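You operate a simulated robot arm through the tools that you are given. There is no shell and no other tool.

You run a simulated robot arm. Do the job below in one go: nothing can be reset, and whatever is moved stays where it is left.

## Task
Wipe the checked plate clean under the camera, then test it until the display says OK.
Fine: black cloth, back where it lay; camera switch on; plate under the green aim lines before the camera test button. What is to be rubbed or washed off counts as gone when no trace of it is left.

It is judged by the outcome, as a careful person would: the job done as asked, and still so three seconds after it is handed in. It fails if anything else is knocked over, pushed out of place, dropped, spilled or broken. Flat cloth is picked up by pressing the open fingertips on it (5 to 10 N) and closing them slowly along it; thin cloth reads only 2 to 8 mm in the jaws.

## Robot
A 6-joint arm with a two-finger parallel gripper, fixed in place. Base frame: the origin is at the foot of the arm, x ahead of it, y to its left, z up; the work surface is at about z = 90. Units: cm, rad, N and s.
With the tool pointing down near the work surface it reaches from about 34 to 88 cm from the base axis. Its first joint turns from -2.007 to 2.007 rad. Payload 3.43 kg.
Tool frame: the origin (TCP) lies between the finger pads and is the grasp point; the fingertips stand 3.4 cm ahead of it; z points along the fingers, y is the line along which they close. Largest opening 12.8 cm; finger width 2.4, thickness 1.2; the body of the gripper, 4.8 by 13 cm, starts 9.6 cm behind the TCP.
Orientation is that of the tool frame in the base frame, as [roll, pitch, yaw] about the fixed x, y, z axes, in that order (R = Rz(yaw) Ry(pitch) Rx(roll)). With the fingers straight down and closing along the base's y, the tool's x points along the base's -x, its y along +y and its z along -z.

## Interface
- The arm moves only by the tool jog_arm. Its argument "series" is a list of rows, each an object (a shift or turn left out is 0, a gripper value left out holds the last) with "rot": the turn, a rotation vector about the tool's x, y, z in rad, a list of three; "travel": the shift along the tool's x, y, z in cm, a list of three; "hand": the finger opening in cm, from 0 to 12.8. In form: [{"rot": [wx, wy, wz], "travel": [tx, ty, tz], "hand": hand}, ...]. A call has 1 to 20 rows; each row is the pose to reach, as a shift and turn from the pose commanded when the call began, along the tool's axes at that moment. A row lasts 0.2 s, in which the tool goes at most 5 cm and 0.15 rad; a call with a longer step from one row to the next is refused whole, and so is a gripper value outside its range. A pose out of reach is approached as far as the arm can. The call stops where the force on the tool passes 90 N (or 10 N more than at its start, if that is more) or the arm is blocked; 0.2 s more then pass. The fingers move at their own pace (about 10.8 cm/s each) and stop on an object; they squeeze with about 22 N. The grip force told is the motor's: it shows also when the fingers shut on nothing. Time passes only in rows, and 0.2 s behind the last, so rows that repeat a pose let the fingers close. The reply holds the time, the measured pose of the TCP, the force on the tool along the base axes, the opening and the grip force, in the units named above and with some noise, with the torque about the TCP (base axes, N m) and any sound that the robot's microphone picked up, and new pictures: "show" is both (left out), scene, wrist or none.
- Cameras (640 x 400 px; columns grow to the right, rows downward): "scene" is fixed at [22.02, -49.96, 165.1]; the picture's right is [0.93, -0.36, 0.00], its down [-0.19, -0.49, -0.85] and it looks along [0.31, 0.79, -0.52] (base axes); focal length 335 px, centre (320, 200). "wrist" rides on the gripper at [7.6, -1.1, -16] in the tool frame; the picture's right is [0.15, 0.99, 0.00], its down [-0.88, 0.13, -0.46] and it looks along [-0.45, 0.07, 0.89] (tool axes); focal length 234 px, centre (320, 200). There is no depth. A picture from a camera that has moved, and an enlarged one, comes with that camera's place and axes in the base frame and with its lens.
- slide_trunk(by): slides the trunk up (or, below 0, down) by that many cm; the arm rides with it, the base frame stays. It gives what a move gives, with no picture.
- inspect(camera, box): a new picture of the part [left, top, right, bottom] of that camera's present view, enlarged. It takes no simulated time.
- job_done(): hands the job in; it is judged then, once.

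Nothing tells you positions but the pictures and the camera data. Unless the task says otherwise, let go and move clear before handing in.

The tools are called after "Request:" as a command line: name --argument value ..., lists and objects as JSON in quotes. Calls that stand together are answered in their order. jog_arm: Moves the arm, as the interface text tells. Its arguments: {"type":"object","properties":{"series":{"type":"array","items":{"type":"object","properties":{"rot":{"type":"array","items":{"type":"number"}},"travel":{"type":"array","items":{"type":"number"}},"hand":{"type":"number"}}}},"show":{"type":"string","enum":["both","scene","wrist","none"]}},"required":["series"]} The other tools are called the same way: slide_trunk (by) slides the trunk up or down; inspect (camera, box) takes an enlarged picture of a part of a camera's view; job_done () hands the job in.

At the start:

```text
t: 0.0
eef_pos: [46.55, 11.84, 127.67]
orientation: [-3.141, 0.0, -3.141]
contact_force: [-0.7, -0.3, -0.4]
torque: [-0.01, 0.02, 0.0]
gripper_width: 12.78
grip_force: 0.0
trunk travel left (down, up): [-57.5, 21.5]
```

scene: 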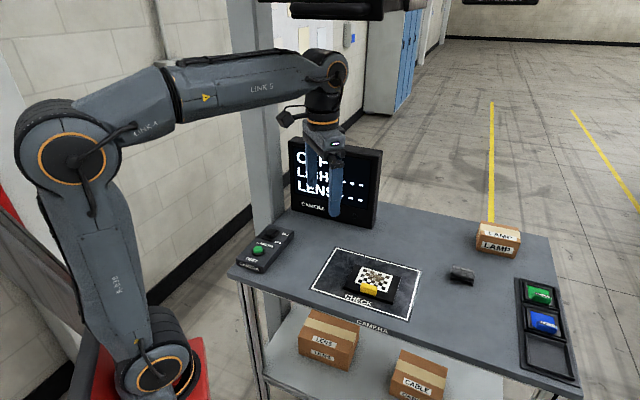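
wrist: 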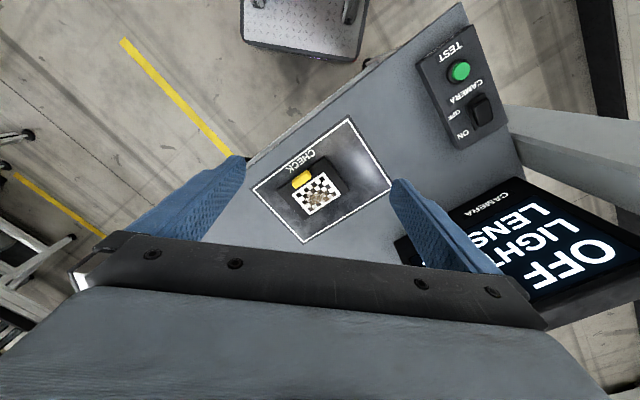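

I see a table with a display (reading OFF / LIGHT / LENS), a control box with a green TEST button and a camera rocker switch, a marked CHECK area with a checked plate with a yellow tab, a small black thing, a LAMP box and a tray with coloured cloths. I will look closer before moving.

Request:
inspect --camera "scene" --box '[290, 220, 450, 320]'

Request:
inspect --camera "scene" --box '[430, 210, 590, 390]'

Request:
inspect --camera "scene" --box '[220, 120, 400, 280]'

Request:
inspect --camera "wrist" --box '[240, 100, 420, 250]'

Request:
inspect --camera "wrist" --box '[380, 0, 640, 340]'

Request:
inspect --camera "scene" --box '[240, 0, 420, 120]'

```text
4.00 times, centred on (370, 270) of scene
camera zoom: at [22.02, -49.96, 165.1], right [0.93, -0.36, 0.0], down [-0.19, -0.49, -0.85], along [0.31, 0.79, -0.52], focal length 1339 px, centre (120, -80)
```

zoom: 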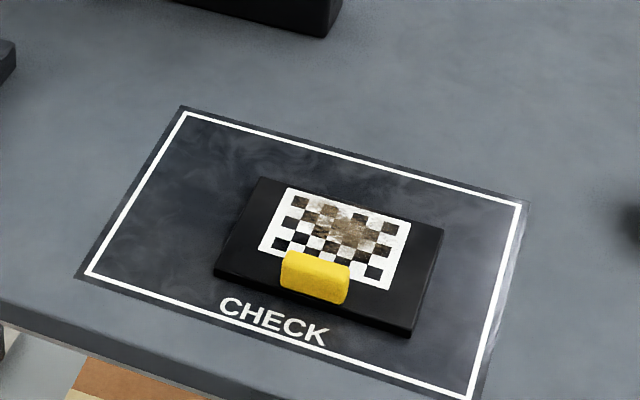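

```text
2.22 times, centred on (510, 300) of scene
camera zoom: at [22.02, -49.96, 165.1], right [0.93, -0.36, 0.0], down [-0.19, -0.49, -0.85], along [0.31, 0.79, -0.52], focal length 744 px, centre (-102, -22)
```

zoom: 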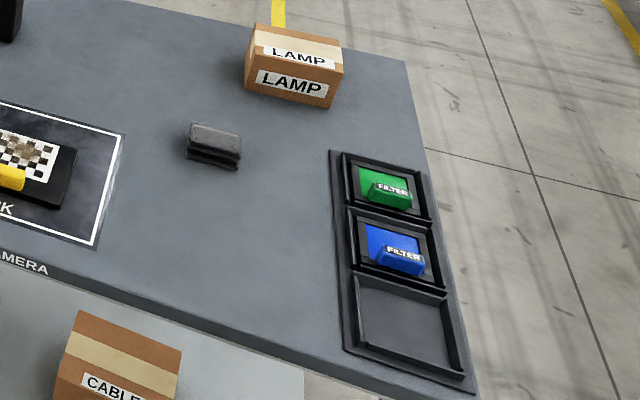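

```text
2.50 times, centred on (310, 200) of scene
camera zoom: at [22.02, -49.96, 165.1], right [0.93, -0.36, 0.0], down [-0.19, -0.49, -0.85], along [0.31, 0.79, -0.52], focal length 837 px, centre (345, 200)
```

zoom: 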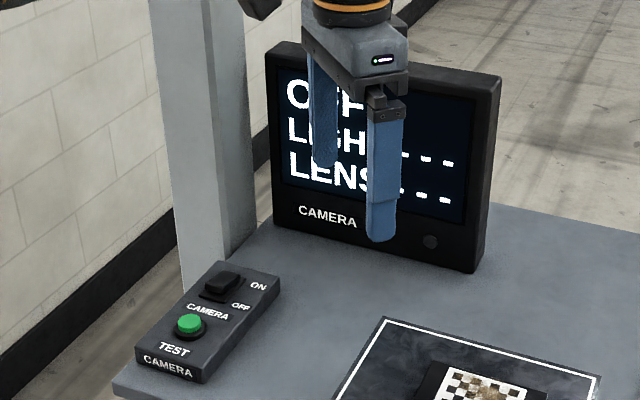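

```text
2.67 times, centred on (330, 175) of wrist
camera zoom: at [38.95, 10.55, 143.63], right [-0.15, 0.99, 0.0], down [0.88, 0.13, 0.46], along [0.45, 0.07, -0.89], focal length 624 px, centre (293, 267)
```

zoom: 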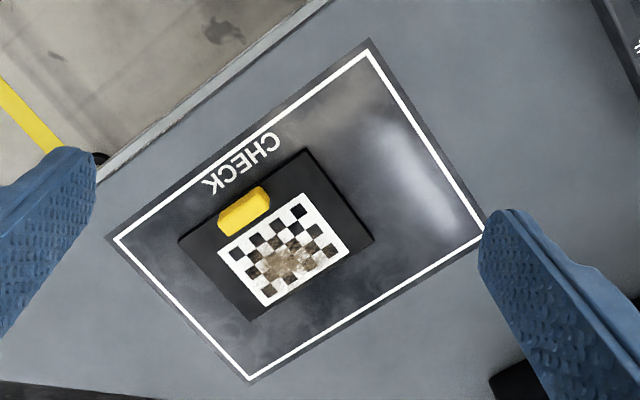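

```text
1.18 times, centred on (510, 170) of wrist
camera zoom: at [38.95, 10.55, 143.63], right [-0.15, 0.99, 0.0], down [0.88, 0.13, 0.46], along [0.45, 0.07, -0.89], focal length 276 px, centre (96, 235)
```

zoom: 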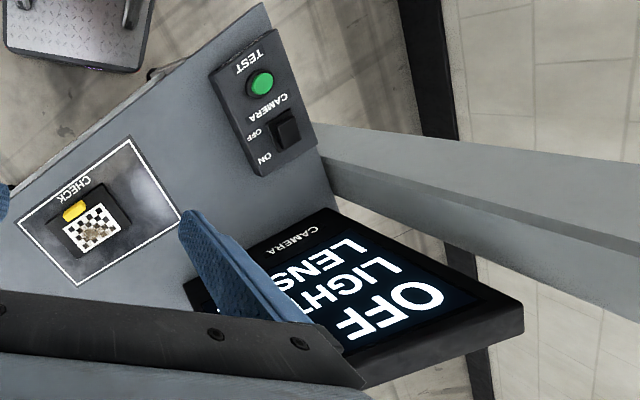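

```text
3.33 times, centred on (330, 60) of scene
camera zoom: at [22.02, -49.96, 165.1], right [0.93, -0.36, 0.0], down [-0.19, -0.49, -0.85], along [0.31, 0.79, -0.52], focal length 1116 px, centre (287, 667)
```

zoom: 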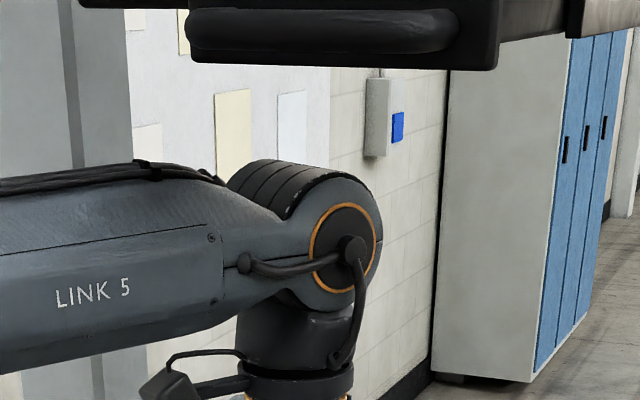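

The dark folded item to the right of the CHECK field may be the black cloth; I'll look at it, the overhead rig, and the lower shelf more closely.

Request:
inspect --camera "scene" --box '[440, 255, 490, 290]'

Request:
inspect --camera "scene" --box '[240, 0, 400, 40]'

Request:
inspect --camera "scene" --box '[230, 300, 500, 400]'

Request:
inspect --camera "scene" --box '[440, 0, 560, 20]'

```text
11.43 times, centred on (465, 272) of scene
camera zoom: at [22.02, -49.96, 165.1], right [0.93, -0.36, 0.0], down [-0.19, -0.49, -0.85], along [0.31, 0.79, -0.52], focal length 3825 px, centre (-1337, -629)
```

zoom: 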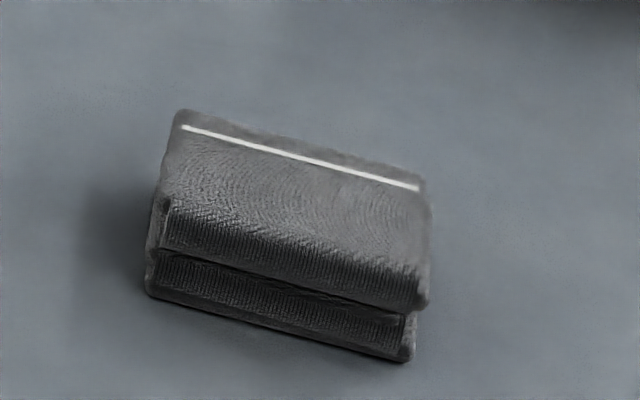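

```text
4.00 times, centred on (320, 20) of scene
camera zoom: at [22.02, -49.96, 165.1], right [0.93, -0.36, 0.0], down [-0.19, -0.49, -0.85], along [0.31, 0.79, -0.52], focal length 1339 px, centre (320, 920)
```

zoom: 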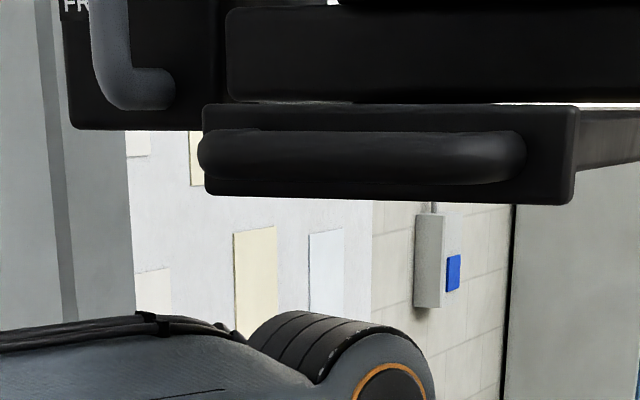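

```text
2.37 times, centred on (365, 350) of scene
camera zoom: at [22.02, -49.96, 165.1], right [0.93, -0.36, 0.0], down [-0.19, -0.49, -0.85], along [0.31, 0.79, -0.52], focal length 793 px, centre (213, -156)
```

zoom: 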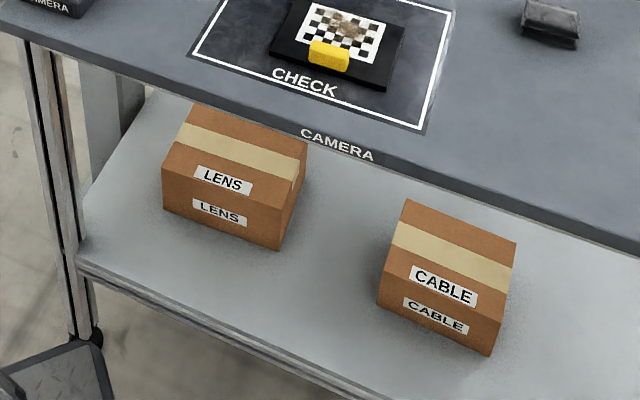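

```text
5.33 times, centred on (500, 10) of scene
camera zoom: at [22.02, -49.96, 165.1], right [0.93, -0.36, 0.0], down [-0.19, -0.49, -0.85], along [0.31, 0.79, -0.52], focal length 1785 px, centre (-640, 1213)
```

zoom: 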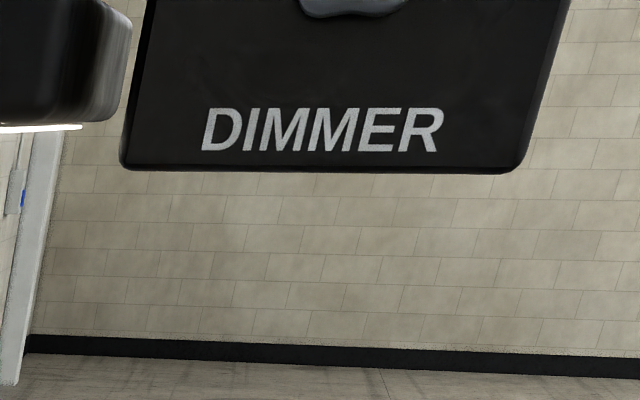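

I take the control box to be at about (34–40, 36–43), the plate at about (63, 13), and the folded black cloth at about (90, 5). There is an overhead rig with a handle and a DIMMER panel, so I'll tilt the tool up for a better view of it before acting.

Request:
jog_arm --series '[{"rot": [0, -0.12, 0], "travel": [-1, 0, 0]}, {"rot": [0, -0.24, 0], "travel": [-2, 0, 0]}, {"rot": [0, -0.36, 0], "travel": [-3, 0, 0]}, {"rot": [0, -0.48, 0], "travel": [-4, 0, 0]}, {"rot": [0, -0.6, 0], "travel": [-5, 0, 0]}, {"rot": [0, -0.72, 0], "travel": [-6, 0, 0]}, {"rot": [0, -0.84, 0], "travel": [-7, 0, 0]}, {"rot": [0, -0.96, 0], "travel": [-8, 0, 0]}, {"rot": [0, -1.08, 0], "travel": [-8, 0, 0]}, {"rot": [0, -1.2, 0], "travel": [-8, 0, 0]}]'

```text
t: 2.2
eef_pos: [57.78, 13.41, 126.85]
orientation: [-3.141, 1.198, -3.141]
contact_force: [-0.4, -0.6, -0.9]
torque: [-0.02, -0.01, 0.0]
gripper_width: 12.79
grip_force: 0.1
out of reach, approached as far as the arm can: row 6, 7, 8, 9, 10
trunk travel left (down, up): [-57.5, 21.5]
camera wrist: at [40.25, 12.25, 125.42], right [-0.05, 0.99, -0.14], down [-0.1, 0.13, 0.99], along [0.99, 0.07, 0.1], focal length 234 px, centre (320, 200)
```

scene: 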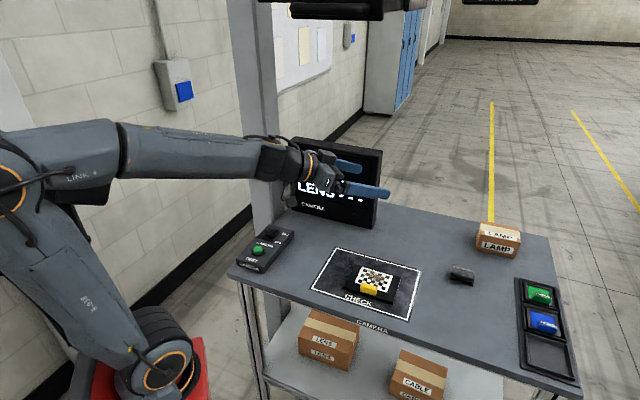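
wrist: 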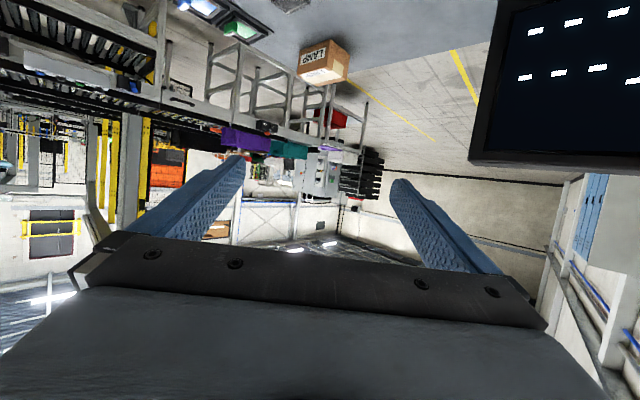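

The view is upside-down and still too low to see the rig; I'll tilt further up and move forward a little.

Request:
jog_arm --series '[{"rot": [0, -0.12, 0], "travel": [-0.36, 0, 0.93]}, {"rot": [0, -0.24, 0], "travel": [-0.72, 0, 1.86]}, {"rot": [0, -0.36, 0], "travel": [-1.09, 0, 2.8]}, {"rot": [0, -0.48, 0], "travel": [-1.45, 0, 3.7]}, {"rot": [0, -0.6, 0], "travel": [-1.8, 0, 4.65]}, {"rot": [0, -0.72, 0], "travel": [-2.2, 0, 5.6]}, {"rot": [0, -0.84, 0], "travel": [-2.5, 0, 6.5]}, {"rot": [0, -0.96, 0], "travel": [-2.9, 0, 7.45]}]'

```text
t: 4.0
eef_pos: [65.86, 13.42, 126.81]
orientation: [0.005, 0.979, 0.001]
contact_force: [0.5, -0.3, 0.1]
torque: [-0.04, 0.12, 0.03]
gripper_width: 12.81
grip_force: 0.1
trunk travel left (down, up): [-57.5, 21.5]
camera wrist: at [56.66, 12.36, 111.53], right [0.08, 0.99, -0.12], down [-0.87, 0.13, 0.48], along [0.49, 0.06, 0.87], focal length 234 px, centre (320, 200)
```

scene: 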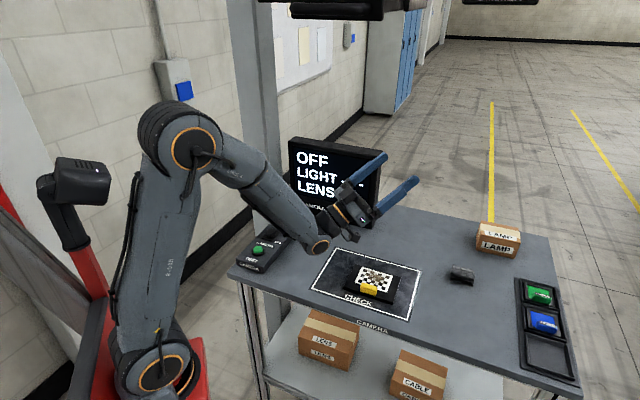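
wrist: 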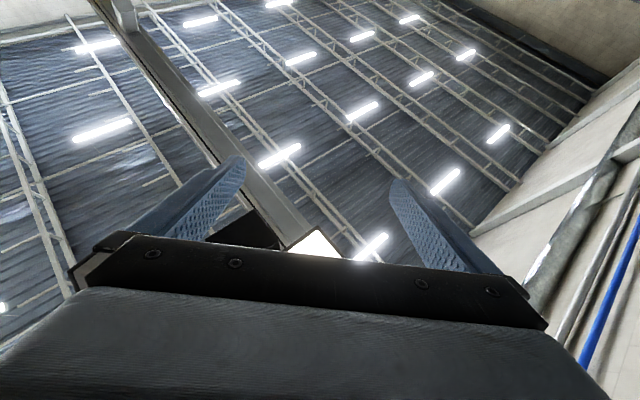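

The rig is right above the arm here, hidden behind the gripper. I'll tilt further with a small rise to see it.

Request:
jog_arm --series '[{"rot": [0, -0.11, 0], "travel": [-2.0, 0, 0.1]}, {"rot": [0, -0.22, 0], "travel": [-4.0, 0, 0.2]}, {"rot": [0, -0.33, 0], "travel": [-6, 0, 0.3]}, {"rot": [0, -0.44, 0], "travel": [-8, 0, 0.4]}, {"rot": [0, -0.55, 0], "travel": [-10, 0, 0.5]}]'

```text
t: 5.2
eef_pos: [60.47, 16.23, 137.72]
orientation: [0.082, 0.472, 0.002]
contact_force: [-0.1, -0.2, 0.3]
torque: [0.0, -0.05, 0.01]
gripper_width: 12.79
grip_force: 0.1
out of reach, approached as far as the arm can: row 1, 2, 3, 4, 5
trunk travel left (down, up): [-57.5, 21.5]
camera wrist: at [59.85, 16.42, 119.89], right [0.17, 0.99, 0.01], down [-0.99, 0.17, 0.01], along [0.01, -0.01, 1.0], focal length 234 px, centre (320, 200)
```

scene: 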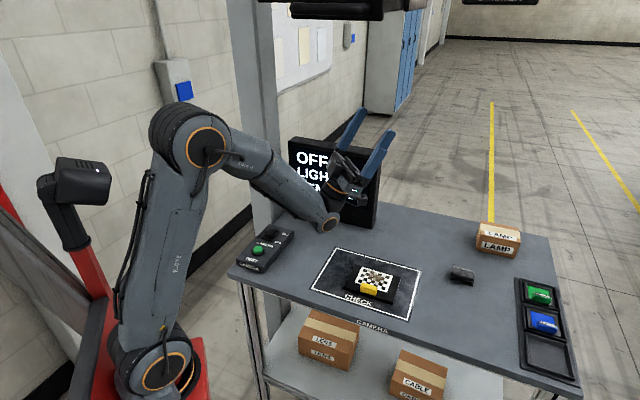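
wrist: 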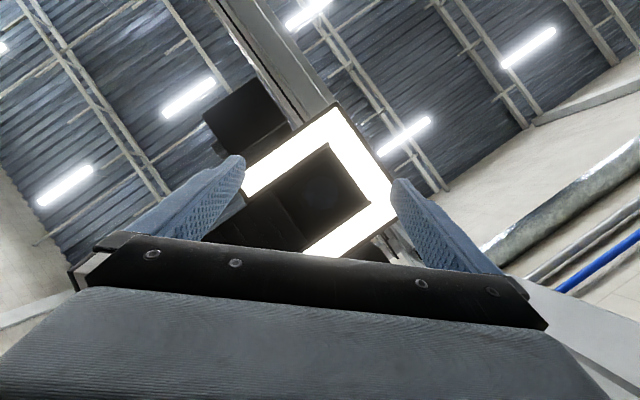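

Request:
inspect --camera "wrist" --box '[190, 60, 430, 270]'

Request:
inspect --camera "scene" --box '[270, 120, 400, 240]'

```text
1.90 times, centred on (310, 165) of wrist
camera zoom: at [59.85, 16.42, 119.89], right [0.17, 0.99, 0.01], down [-0.99, 0.17, 0.01], along [0.01, -0.01, 1.0], focal length 446 px, centre (339, 267)
```

zoom: 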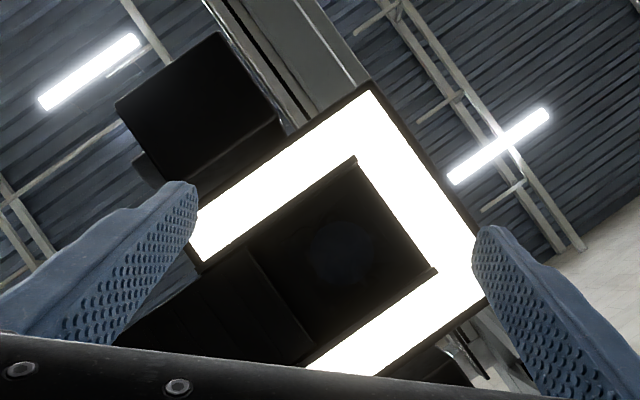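

```text
3.33 times, centred on (335, 180) of scene
camera zoom: at [22.02, -49.96, 165.1], right [0.93, -0.36, 0.0], down [-0.19, -0.49, -0.85], along [0.31, 0.79, -0.52], focal length 1116 px, centre (270, 267)
```

zoom: 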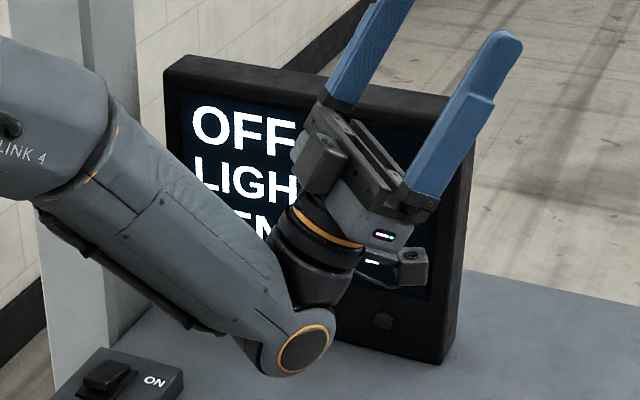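

The rig over the CHECK field is a U-shaped light with the lens at about (61, 16), a drawer with a handle toward the front, and a dimmer box on the right. I'll return to pointing down now and head for the camera switch.

Request:
jog_arm --series '[{"rot": [0, 0.1335, 0], "travel": [0.41, -0.04, -0.44]}, {"rot": [0, 0.267, 0], "travel": [0.83, -0.07, -0.88]}, {"rot": [0, 0.4005, 0], "travel": [1.24, -0.11, -1.33]}, {"rot": [0, 0.534, 0], "travel": [1.66, -0.15, -1.77]}, {"rot": [0, 0.6675, 0], "travel": [2.07, -0.18, -2.21]}, {"rot": [0, 0.801, 0], "travel": [2.48, -0.22, -2.65]}, {"rot": [0, 0.9345, 0], "travel": [2.9, -0.26, -3.1]}, {"rot": [0, 1.068, 0], "travel": [3.31, -0.29, -3.54]}, {"rot": [0, 1.2015, 0], "travel": [3.73, -0.33, -3.98]}, {"rot": [0, 1.335, 0], "travel": [4.14, -0.37, -4.43]}, {"rot": [0, 1.4685, 0], "travel": [4.56, -0.4, -4.87]}, {"rot": [0, 1.602, 0], "travel": [4.97, -0.44, -5.31]}, {"rot": [0, 1.7355, 0], "travel": [3.64, -0.3, -6.71]}, {"rot": [0, 1.869, 0], "travel": [2.31, -0.17, -8.1]}, {"rot": [0, 2.0025, 0], "travel": [0.98, -0.03, -9.5]}, {"rot": [0, 2.136, 0], "travel": [-0.36, 0.1, -10.9]}, {"rot": [0, 2.2695, 0], "travel": [-1.69, 0.24, -12.29]}, {"rot": [0, 2.403, 0], "travel": [-3.02, 0.38, -13.69]}, {"rot": [0, 2.5365, 0], "travel": [-4.35, 0.51, -15.08]}, {"rot": [0, 2.67, 0], "travel": [-5.68, 0.65, -16.48]}]'

```text
t: 9.4
eef_pos: [47.87, 18.31, 125.73]
orientation: [3.069, -0.006, 3.106]
contact_force: [-0.5, 0.0, -0.4]
torque: [0.03, -0.05, -0.04]
gripper_width: 12.81
grip_force: 0.0
trunk travel left (down, up): [-57.5, 21.5]
camera wrist: at [40.4, 16.17, 141.5], right [-0.11, 0.99, 0.07], down [0.89, 0.07, 0.46], along [0.45, 0.12, -0.89], focal length 234 px, centre (320, 200)
```

scene: 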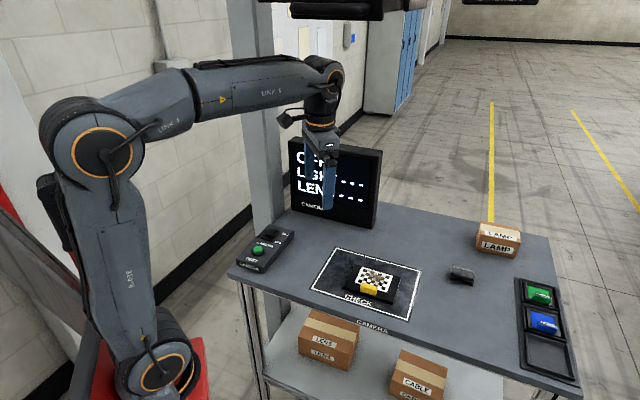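
wrist: 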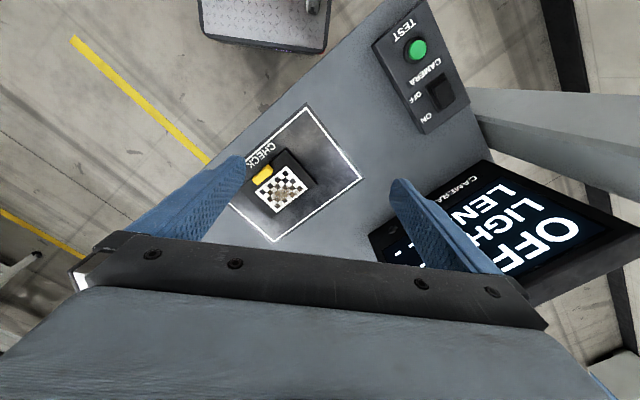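

Now I'll turn to align with the table edge, close the fingers, and hover over the rocker switch at about (39.5, 42.8).

Request:
jog_arm --series '[{"rot": [0.0097, 0.0034, -0.1186], "travel": [1.32, 3.36, 1.39], "hand": 6}, {"rot": [0.0194, 0.0069, -0.2371], "travel": [2.65, 6.73, 2.79], "hand": 0}, {"rot": [0.0291, 0.0103, -0.3557], "travel": [3.97, 10.09, 4.18]}, {"rot": [0.0389, 0.0137, -0.4743], "travel": [5.3, 13.45, 5.57]}, {"rot": [0.0486, 0.0171, -0.5929], "travel": [6.62, 16.81, 6.96]}, {"rot": [0.0583, 0.0206, -0.7114], "travel": [7.95, 20.18, 8.36]}, {"rot": [0.068, 0.024, -0.83], "travel": [9.27, 23.54, 9.75]}, {"rot": [0.068, 0.024, -0.83], "travel": [9.27, 23.54, 9.75]}]'

```text
t: 11.2
eef_pos: [39.81, 42.75, 117.35]
orientation: [-3.141, 0.003, -2.346]
contact_force: [-0.6, 0.3, 0.2]
torque: [-0.01, 0.0, 0.02]
gripper_width: 0.0
grip_force: 21.6
trunk travel left (down, up): [-57.5, 21.5]
camera wrist: at [35.18, 36.35, 133.23], right [-0.81, 0.59, 0.0], down [0.52, 0.72, 0.46], along [0.27, 0.37, -0.89], focal length 234 px, centre (320, 200)
```

scene: 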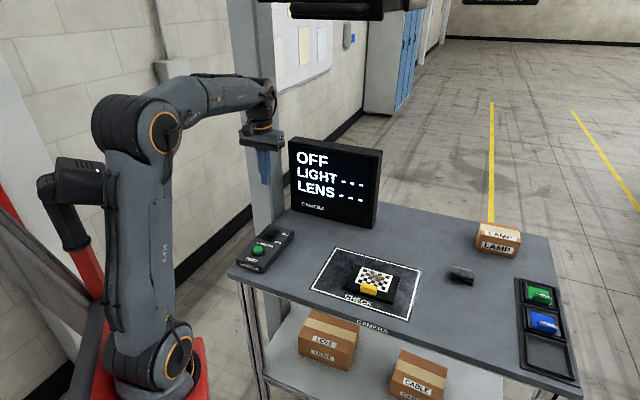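
wrist: 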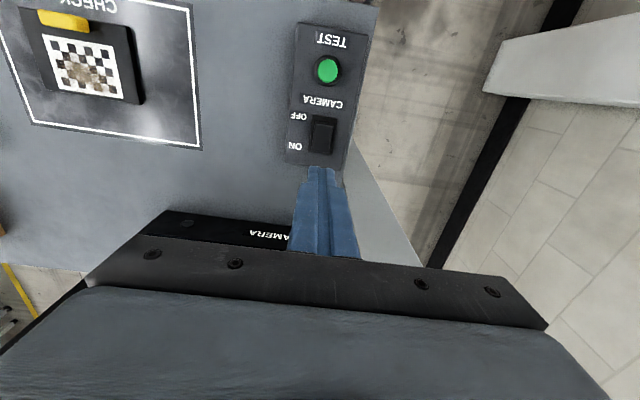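

Request:
inspect --camera "wrist" --box '[270, 20, 390, 200]'

Request:
inspect --camera "scene" --box '[225, 130, 305, 280]'

Request:
inspect --camera "wrist" --box '[0, 0, 210, 150]'

```text
2.22 times, centred on (330, 110) of wrist
camera zoom: at [35.18, 36.35, 133.23], right [-0.81, 0.59, 0.0], down [0.52, 0.72, 0.46], along [0.27, 0.37, -0.89], focal length 520 px, centre (298, 400)
```

zoom: 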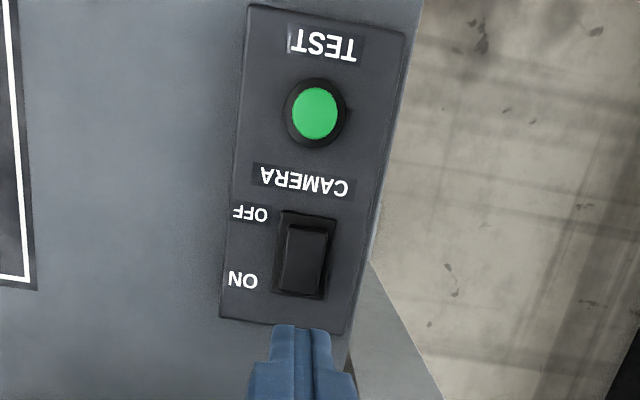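

```text
2.67 times, centred on (265, 205) of scene
camera zoom: at [22.02, -49.96, 165.1], right [0.93, -0.36, 0.0], down [-0.19, -0.49, -0.85], along [0.31, 0.79, -0.52], focal length 892 px, centre (467, 187)
```

zoom: 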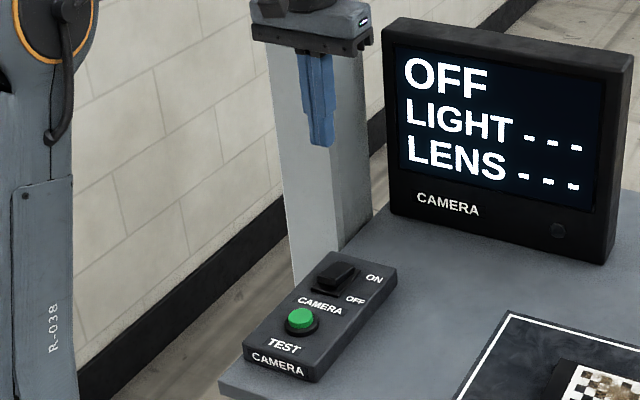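

```text
2.67 times, centred on (105, 75) of wrist
camera zoom: at [35.18, 36.35, 133.23], right [-0.81, 0.59, 0.0], down [0.52, 0.72, 0.46], along [0.27, 0.37, -0.89], focal length 624 px, centre (893, 533)
```

zoom: 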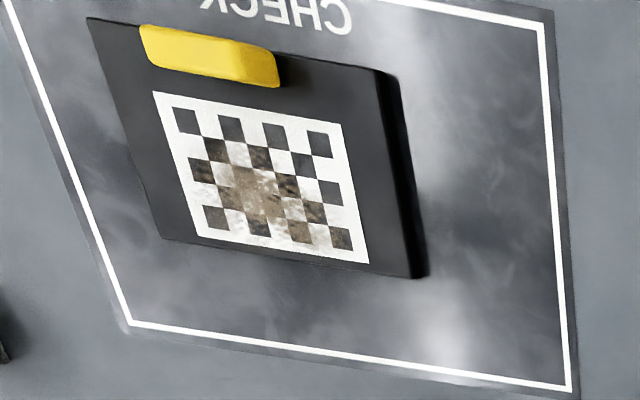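

The ON side of the rocker is its far half at about (40.4, 44.2). I'll move over it and come down close, then press gently.

Request:
jog_arm --series '[{"travel": [-1.4, 0.63, 3]}, {"travel": [-1.4, 0.63, 7]}, {"travel": [-1.4, 0.63, 11]}, {"travel": [-1.4, 0.63, 14]}, {"travel": [-1.4, 0.63, 15.5]}, {"travel": [-1.4, 0.63, 15.5]}]'

```text
t: 12.6
eef_pos: [40.18, 44.22, 102.02]
orientation: [-3.142, 0.005, -2.345]
contact_force: [0.2, 0.7, -0.2]
torque: [0.01, -0.01, -0.02]
gripper_width: 0.01
grip_force: 21.9
trunk travel left (down, up): [-57.5, 21.5]
camera wrist: at [35.61, 37.9, 117.98], right [-0.81, 0.59, 0.0], down [0.52, 0.72, 0.46], along [0.27, 0.37, -0.89], focal length 234 px, centre (320, 200)
```

scene: 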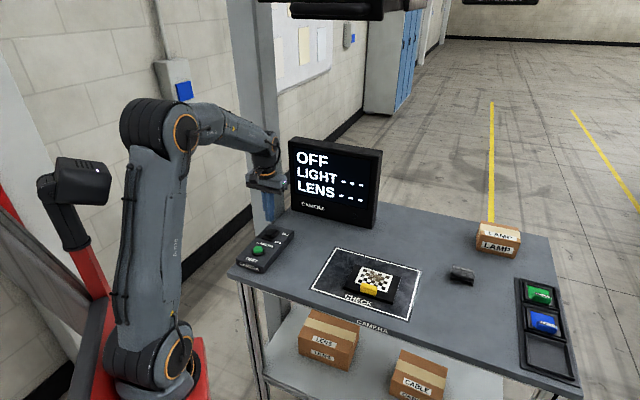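
wrist: 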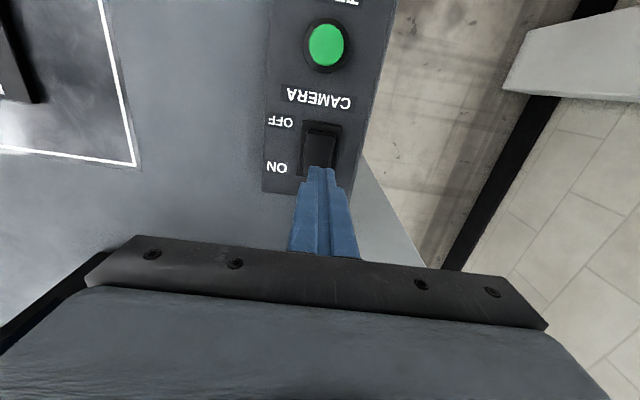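

The fingertips are lined up over the ON half; pressing down in small steps.

Request:
jog_arm --series '[{"travel": [0, 0, 0.5]}, {"travel": [0, 0, 1.0]}, {"travel": [0, 0, 1.5]}, {"travel": [0, 0, 2.0]}, {"travel": [0, 0, 2.3]}, {"travel": [0, 0, 2.6]}]' --show "wrist"

```text
t: 14.0
eef_pos: [40.29, 44.24, 99.59]
orientation: [3.14, 0.003, -2.346]
contact_force: [0.3, -0.1, -0.2]
torque: [-0.01, -0.01, 0.03]
gripper_width: 0.01
grip_force: 21.6
trunk travel left (down, up): [-57.5, 21.5]
camera wrist: at [35.59, 37.91, 115.48], right [-0.81, 0.59, 0.0], down [0.52, 0.72, 0.46], along [0.27, 0.37, -0.89], focal length 234 px, centre (320, 200)
```

wrist: 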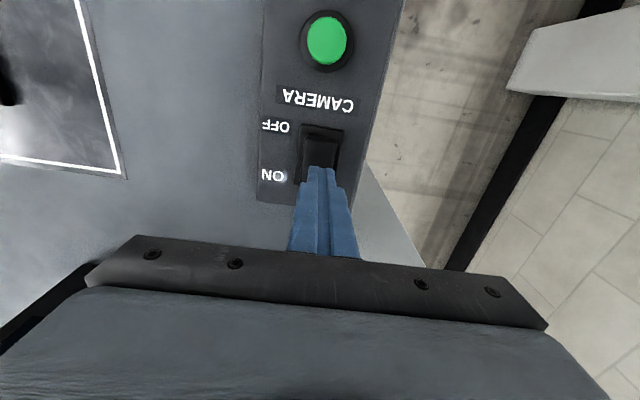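

Request:
jog_arm --series '[{"travel": [0, 0, 0.25]}, {"travel": [0, 0, 0.5]}, {"travel": [0, 0, 0.75]}, {"travel": [0, 0, 1.0]}]' --show "both"

```text
t: 15.0
eef_pos: [40.22, 44.18, 98.66]
orientation: [-3.141, 0.004, -2.347]
contact_force: [-0.4, -0.4, -1.3]
torque: [0.01, -0.01, 0.01]
gripper_width: 0.0
grip_force: 21.6
trunk travel left (down, up): [-57.5, 21.5]
camera wrist: at [35.64, 37.87, 114.45], right [-0.81, 0.59, 0.0], down [0.52, 0.72, 0.46], along [0.27, 0.37, -0.89], focal length 234 px, centre (320, 200)
```

scene: 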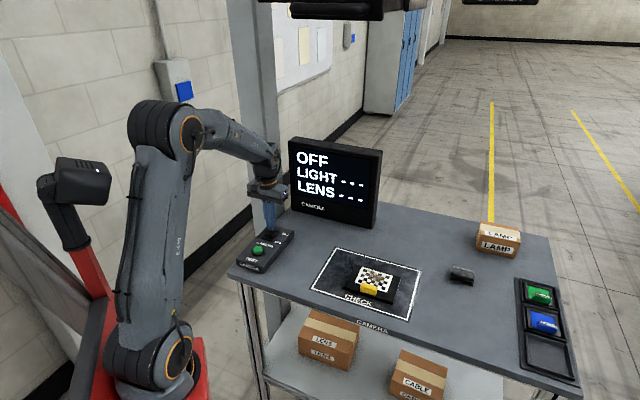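
wrist: 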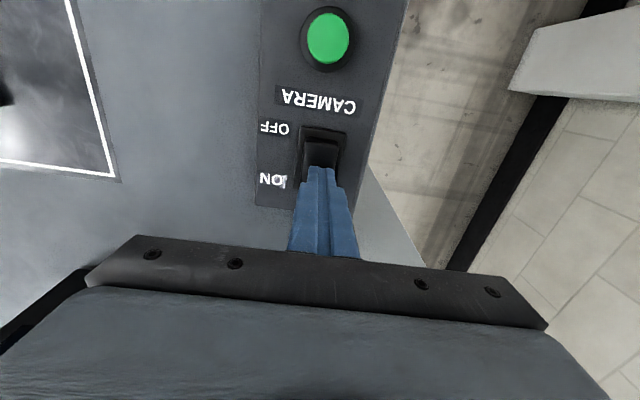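

Contact has begun and the rocker is tilting; I'll press on a little further.

Request:
jog_arm --series '[{"travel": [0, 0, 0.15]}, {"travel": [0, 0, 0.3]}, {"travel": [0, 0, 0.45]}]' --show "both"

```text
t: 15.8
eef_pos: [40.24, 44.22, 98.25]
orientation: [-3.141, 0.004, -2.346]
contact_force: [-1.2, -0.6, 1.7]
torque: [0.07, -0.11, 0.0]
gripper_width: 0.01
grip_force: 21.4
trunk travel left (down, up): [-57.5, 21.5]
camera wrist: at [35.58, 37.87, 114.07], right [-0.81, 0.59, 0.0], down [0.52, 0.72, 0.46], along [0.27, 0.37, -0.89], focal length 234 px, centre (320, 200)
```

scene: 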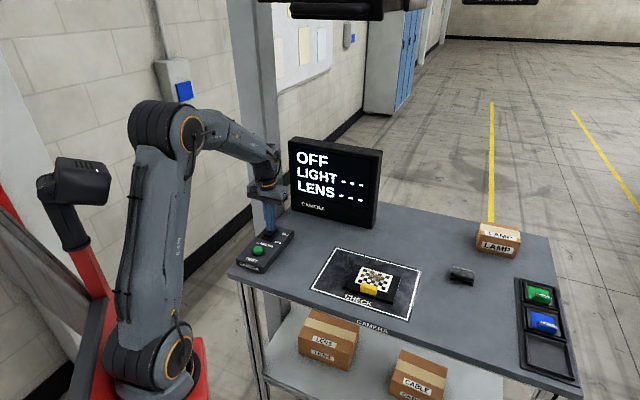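
wrist: 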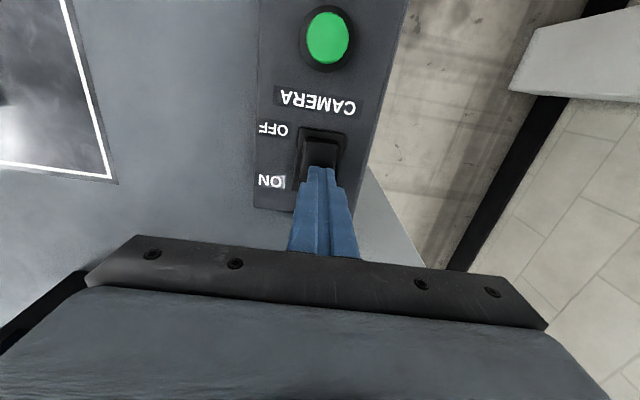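

Request:
jog_arm --series '[{"travel": [0, 0, 0.15]}, {"travel": [0, 0, 0.3]}, {"travel": [0, 0, 0.4]}]' --show "both"

```text
t: 16.6
eef_pos: [40.22, 44.15, 98.25]
orientation: [3.139, 0.011, -2.345]
contact_force: [-5.7, -11.5, 65.6]
torque: [-0.77, 0.55, 0.28]
gripper_width: 0.0
grip_force: 21.8
trunk travel left (down, up): [-57.5, 21.5]
camera wrist: at [35.49, 37.76, 113.99], right [-0.81, 0.59, 0.0], down [0.52, 0.72, 0.47], along [0.27, 0.38, -0.89], focal length 234 px, centre (320, 200)
```

scene: 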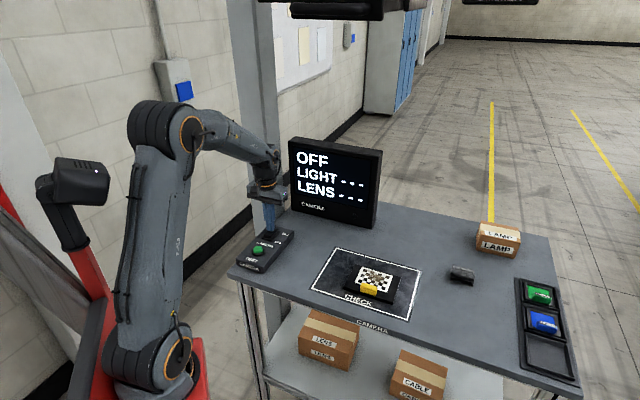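
wrist: 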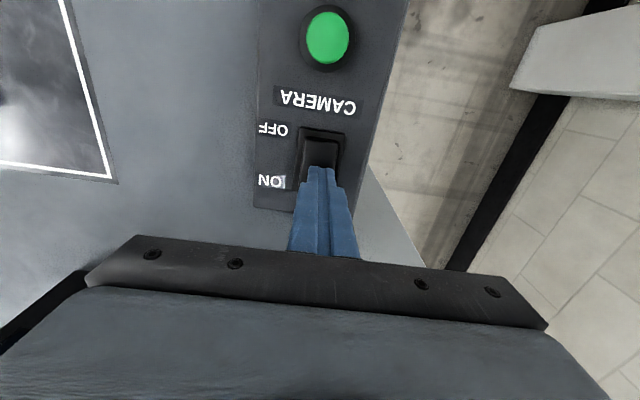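

The finger has met something solid (65 N) without the switch clicking over; I'll back off and look at the rocker.

Request:
jog_arm --series '[{"travel": [0, 0, -0.5]}, {"travel": [0, 0, -2]}, {"travel": [1.5, 0, -5]}, {"travel": [4, 0, -7]}]' --show "both"

Request:
inspect --camera "wrist" --box '[250, 50, 390, 220]'

Request:
inspect --camera "scene" --box '[225, 200, 305, 280]'

```text
t: 17.6
eef_pos: [37.38, 41.27, 104.6]
orientation: [-3.141, 0.003, -2.344]
contact_force: [0.8, 0.3, -0.1]
torque: [-0.05, 0.02, -0.01]
gripper_width: 0.0
grip_force: 22.5
trunk travel left (down, up): [-57.5, 21.5]
camera wrist: at [32.76, 34.95, 120.52], right [-0.81, 0.59, 0.0], down [0.52, 0.72, 0.46], along [0.27, 0.37, -0.89], focal length 234 px, centre (320, 200)
```

scene: 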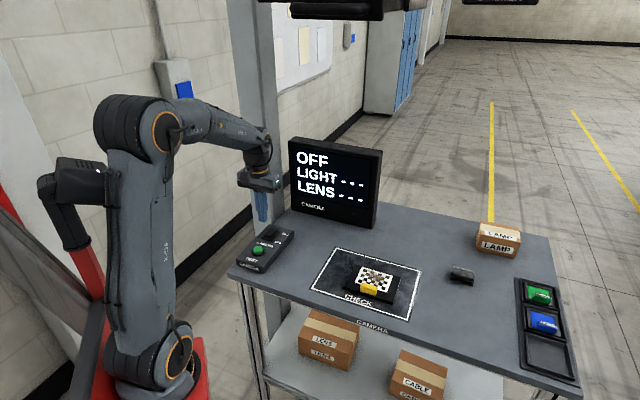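
wrist: 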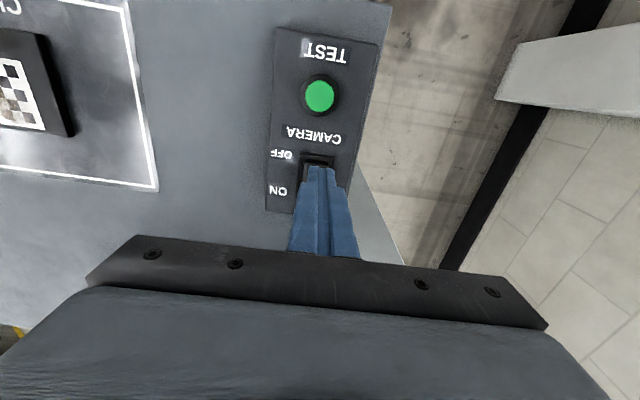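

```text
2.35 times, centred on (320, 135) of wrist
camera zoom: at [32.76, 34.95, 120.52], right [-0.81, 0.59, 0.0], down [0.52, 0.72, 0.46], along [0.27, 0.37, -0.89], focal length 551 px, centre (320, 353)
```

zoom: 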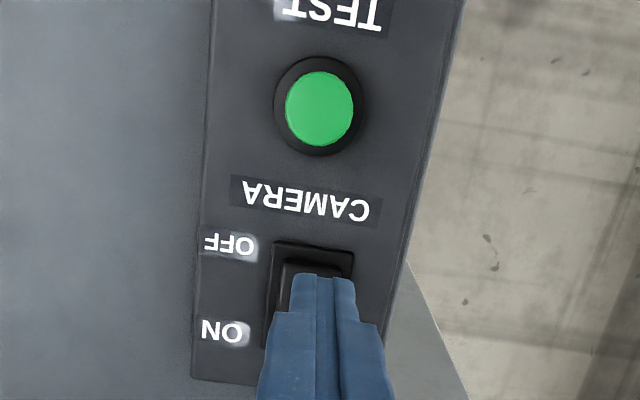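

```text
5.00 times, centred on (265, 240) of scene
camera zoom: at [22.02, -49.96, 165.1], right [0.93, -0.36, 0.0], down [-0.19, -0.49, -0.85], along [0.31, 0.79, -0.52], focal length 1673 px, centre (595, 0)
```

zoom: 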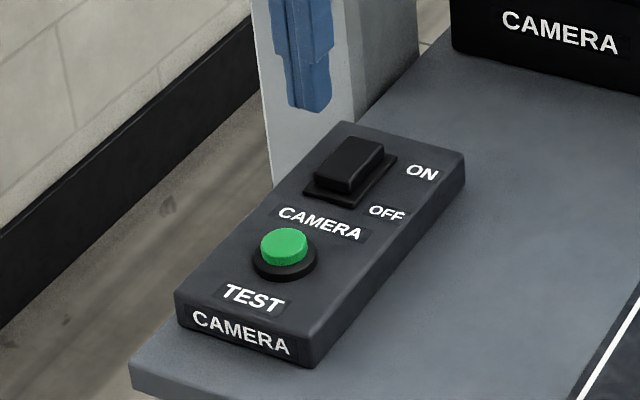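

The rocker sprang back; the flat fingertips were landing on its frame. I'll lean the tool outward so just the near fingertip edge presses inside the frame on the ON half.

Request:
jog_arm --series '[{"rot": [0, -0.133, 0], "travel": [-1.3, -0.06, 0]}, {"rot": [0, -0.267, 0], "travel": [-2.6, -0.12, 0]}, {"rot": [0, -0.4, 0], "travel": [-3.87, -0.19, 0]}, {"rot": [0, -0.4, 0], "travel": [-3.87, -0.19, 2]}, {"rot": [0, -0.4, 0], "travel": [-3.87, -0.19, 4]}, {"rot": [0, -0.4, 0], "travel": [-3.87, -0.19, 4]}]' --show "both"

Request:
inspect --camera "wrist" --box '[250, 50, 390, 220]'

Request:
inspect --camera "scene" --box '[225, 180, 305, 260]'

```text
t: 19.0
eef_pos: [40.15, 43.96, 100.77]
orientation: [-3.14, 0.403, -2.347]
contact_force: [-0.5, -0.7, -0.4]
torque: [-0.02, -0.02, -0.02]
gripper_width: 0.01
grip_force: 21.5
trunk travel left (down, up): [-57.5, 21.5]
camera wrist: at [31.59, 33.65, 112.4], right [-0.8, 0.6, -0.06], down [0.35, 0.54, 0.76], along [0.49, 0.59, -0.64], focal length 234 px, centre (320, 200)
```

scene: 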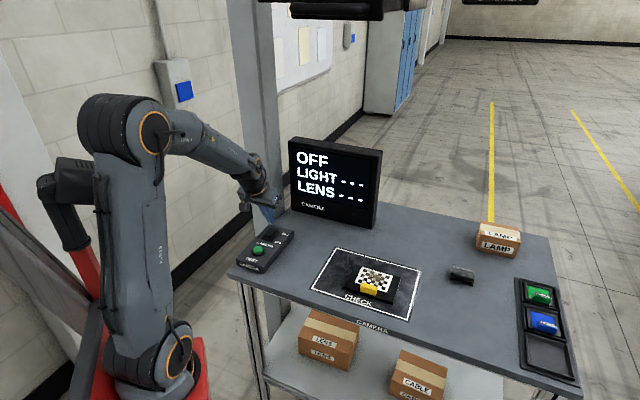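
wrist: 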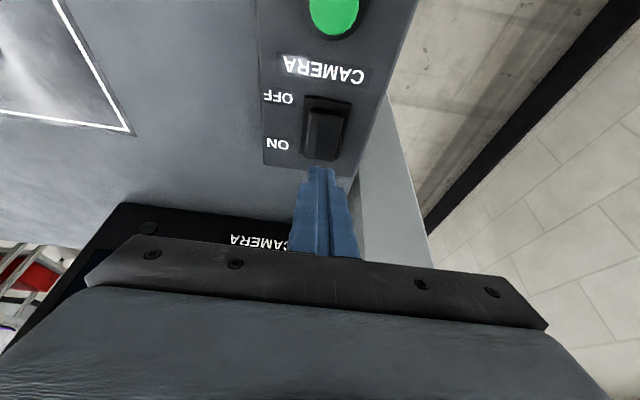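

```text
2.35 times, centred on (320, 135) of wrist
camera zoom: at [31.59, 33.65, 112.4], right [-0.8, 0.6, -0.06], down [0.35, 0.54, 0.76], along [0.49, 0.59, -0.64], focal length 551 px, centre (320, 353)
```

zoom: 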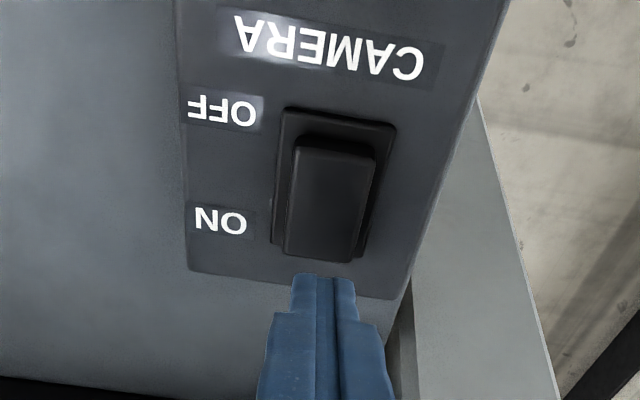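

```text
5.00 times, centred on (265, 220) of scene
camera zoom: at [22.02, -49.96, 165.1], right [0.93, -0.36, 0.0], down [-0.19, -0.49, -0.85], along [0.31, 0.79, -0.52], focal length 1673 px, centre (595, 100)
```

zoom: 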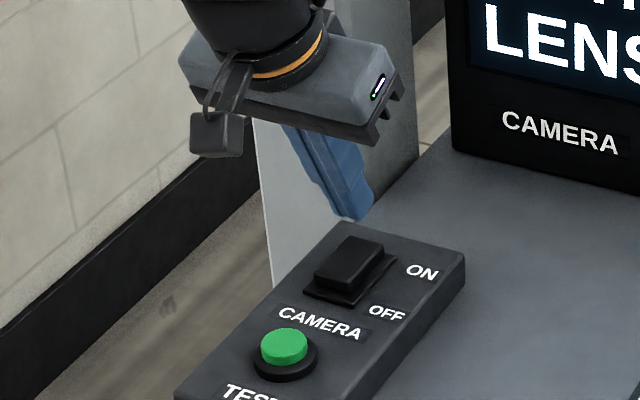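

The rocker's ON end is the raised one and my pressing edge is lined up over it. Pressing straight down in small steps now.

Request:
jog_arm --series '[{"travel": [0.19, 0, 0.46]}, {"travel": [0.39, 0, 0.92]}, {"travel": [0.54, 0, 1.29]}, {"travel": [0.7, 0, 1.66]}, {"travel": [0.82, 0, 1.93]}]' --show "both"

```text
t: 20.2
eef_pos: [40.32, 43.93, 98.68]
orientation: [-3.141, 0.403, -2.347]
contact_force: [1.2, -0.9, 0.1]
torque: [0.02, 0.01, 0.0]
gripper_width: 0.02
grip_force: 21.6
trunk travel left (down, up): [-57.5, 21.5]
camera wrist: at [31.74, 33.61, 110.3], right [-0.8, 0.6, -0.06], down [0.35, 0.54, 0.76], along [0.49, 0.59, -0.64], focal length 234 px, centre (320, 200)
```

scene: 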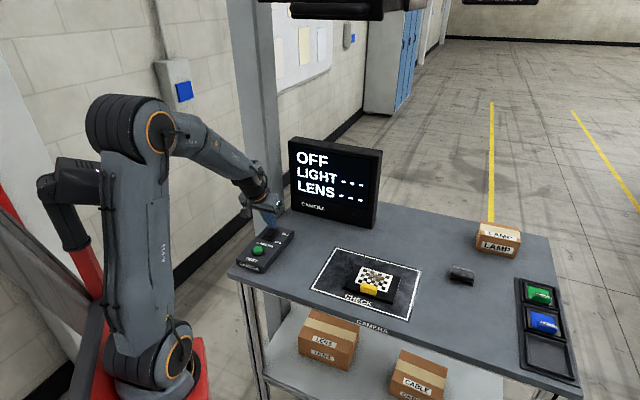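
wrist: 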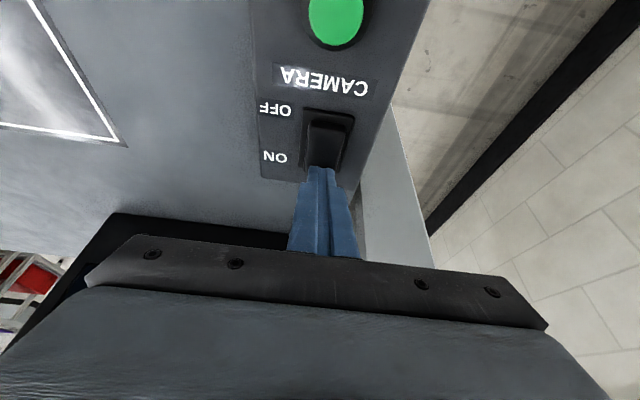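

Request:
jog_arm --series '[{"travel": [0.06, 0, 0.14]}, {"travel": [0.12, 0, 0.28]}, {"travel": [0.18, 0, 0.41]}, {"travel": [0.23, 0, 0.55]}]' --show "both"

```text
t: 21.2
eef_pos: [40.29, 44.06, 98.34]
orientation: [3.141, 0.409, -2.345]
contact_force: [-1.3, -2.8, 22.6]
torque: [-0.07, 0.01, 0.06]
gripper_width: 0.01
grip_force: 22.4
trunk travel left (down, up): [-57.5, 21.5]
camera wrist: at [31.71, 33.64, 109.79], right [-0.8, 0.6, -0.06], down [0.35, 0.54, 0.77], along [0.49, 0.59, -0.64], focal length 234 px, centre (320, 200)
```

scene: 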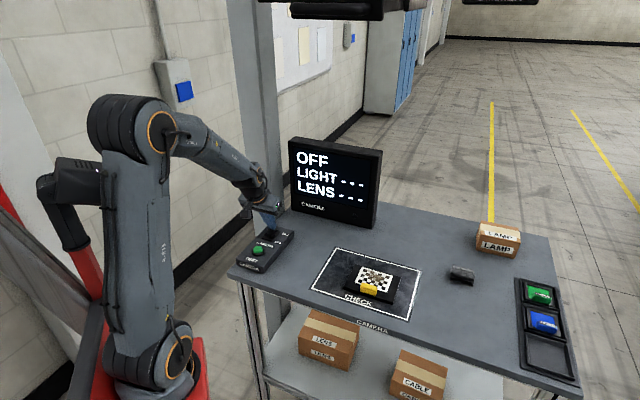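
wrist: 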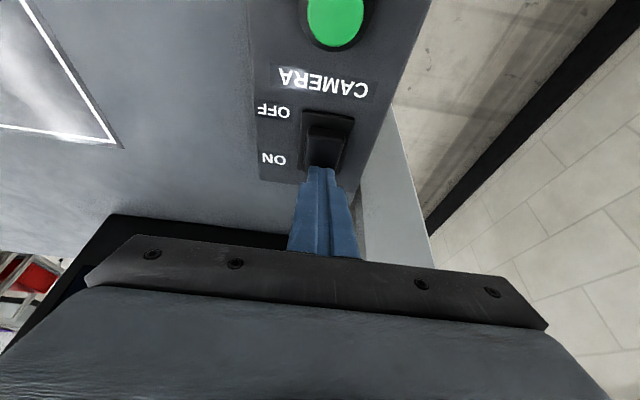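

Request:
inspect --camera "wrist" --box '[260, 80, 380, 190]'

Request:
inspect --camera "scene" --box '[235, 200, 305, 270]'

```text
3.64 times, centred on (320, 135) of wrist
camera zoom: at [31.71, 33.64, 109.79], right [-0.8, 0.6, -0.06], down [0.35, 0.54, 0.77], along [0.49, 0.59, -0.64], focal length 852 px, centre (320, 436)
```

zoom: 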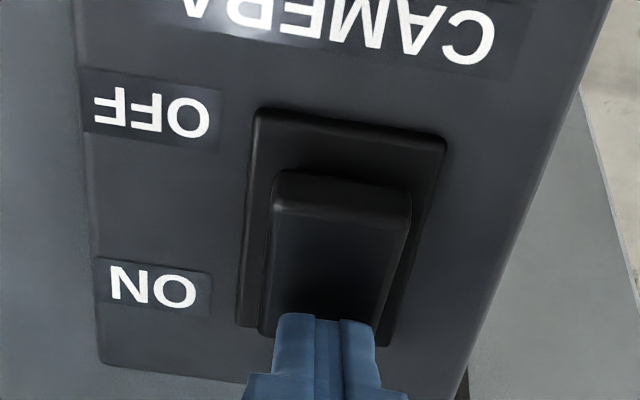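

```text
5.71 times, centred on (270, 235) of scene
camera zoom: at [22.02, -49.96, 165.1], right [0.93, -0.36, 0.0], down [-0.19, -0.49, -0.85], along [0.31, 0.79, -0.52], focal length 1912 px, centre (606, 0)
```

zoom: 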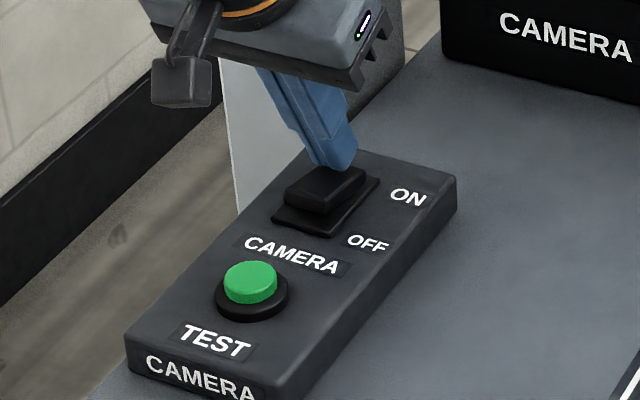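

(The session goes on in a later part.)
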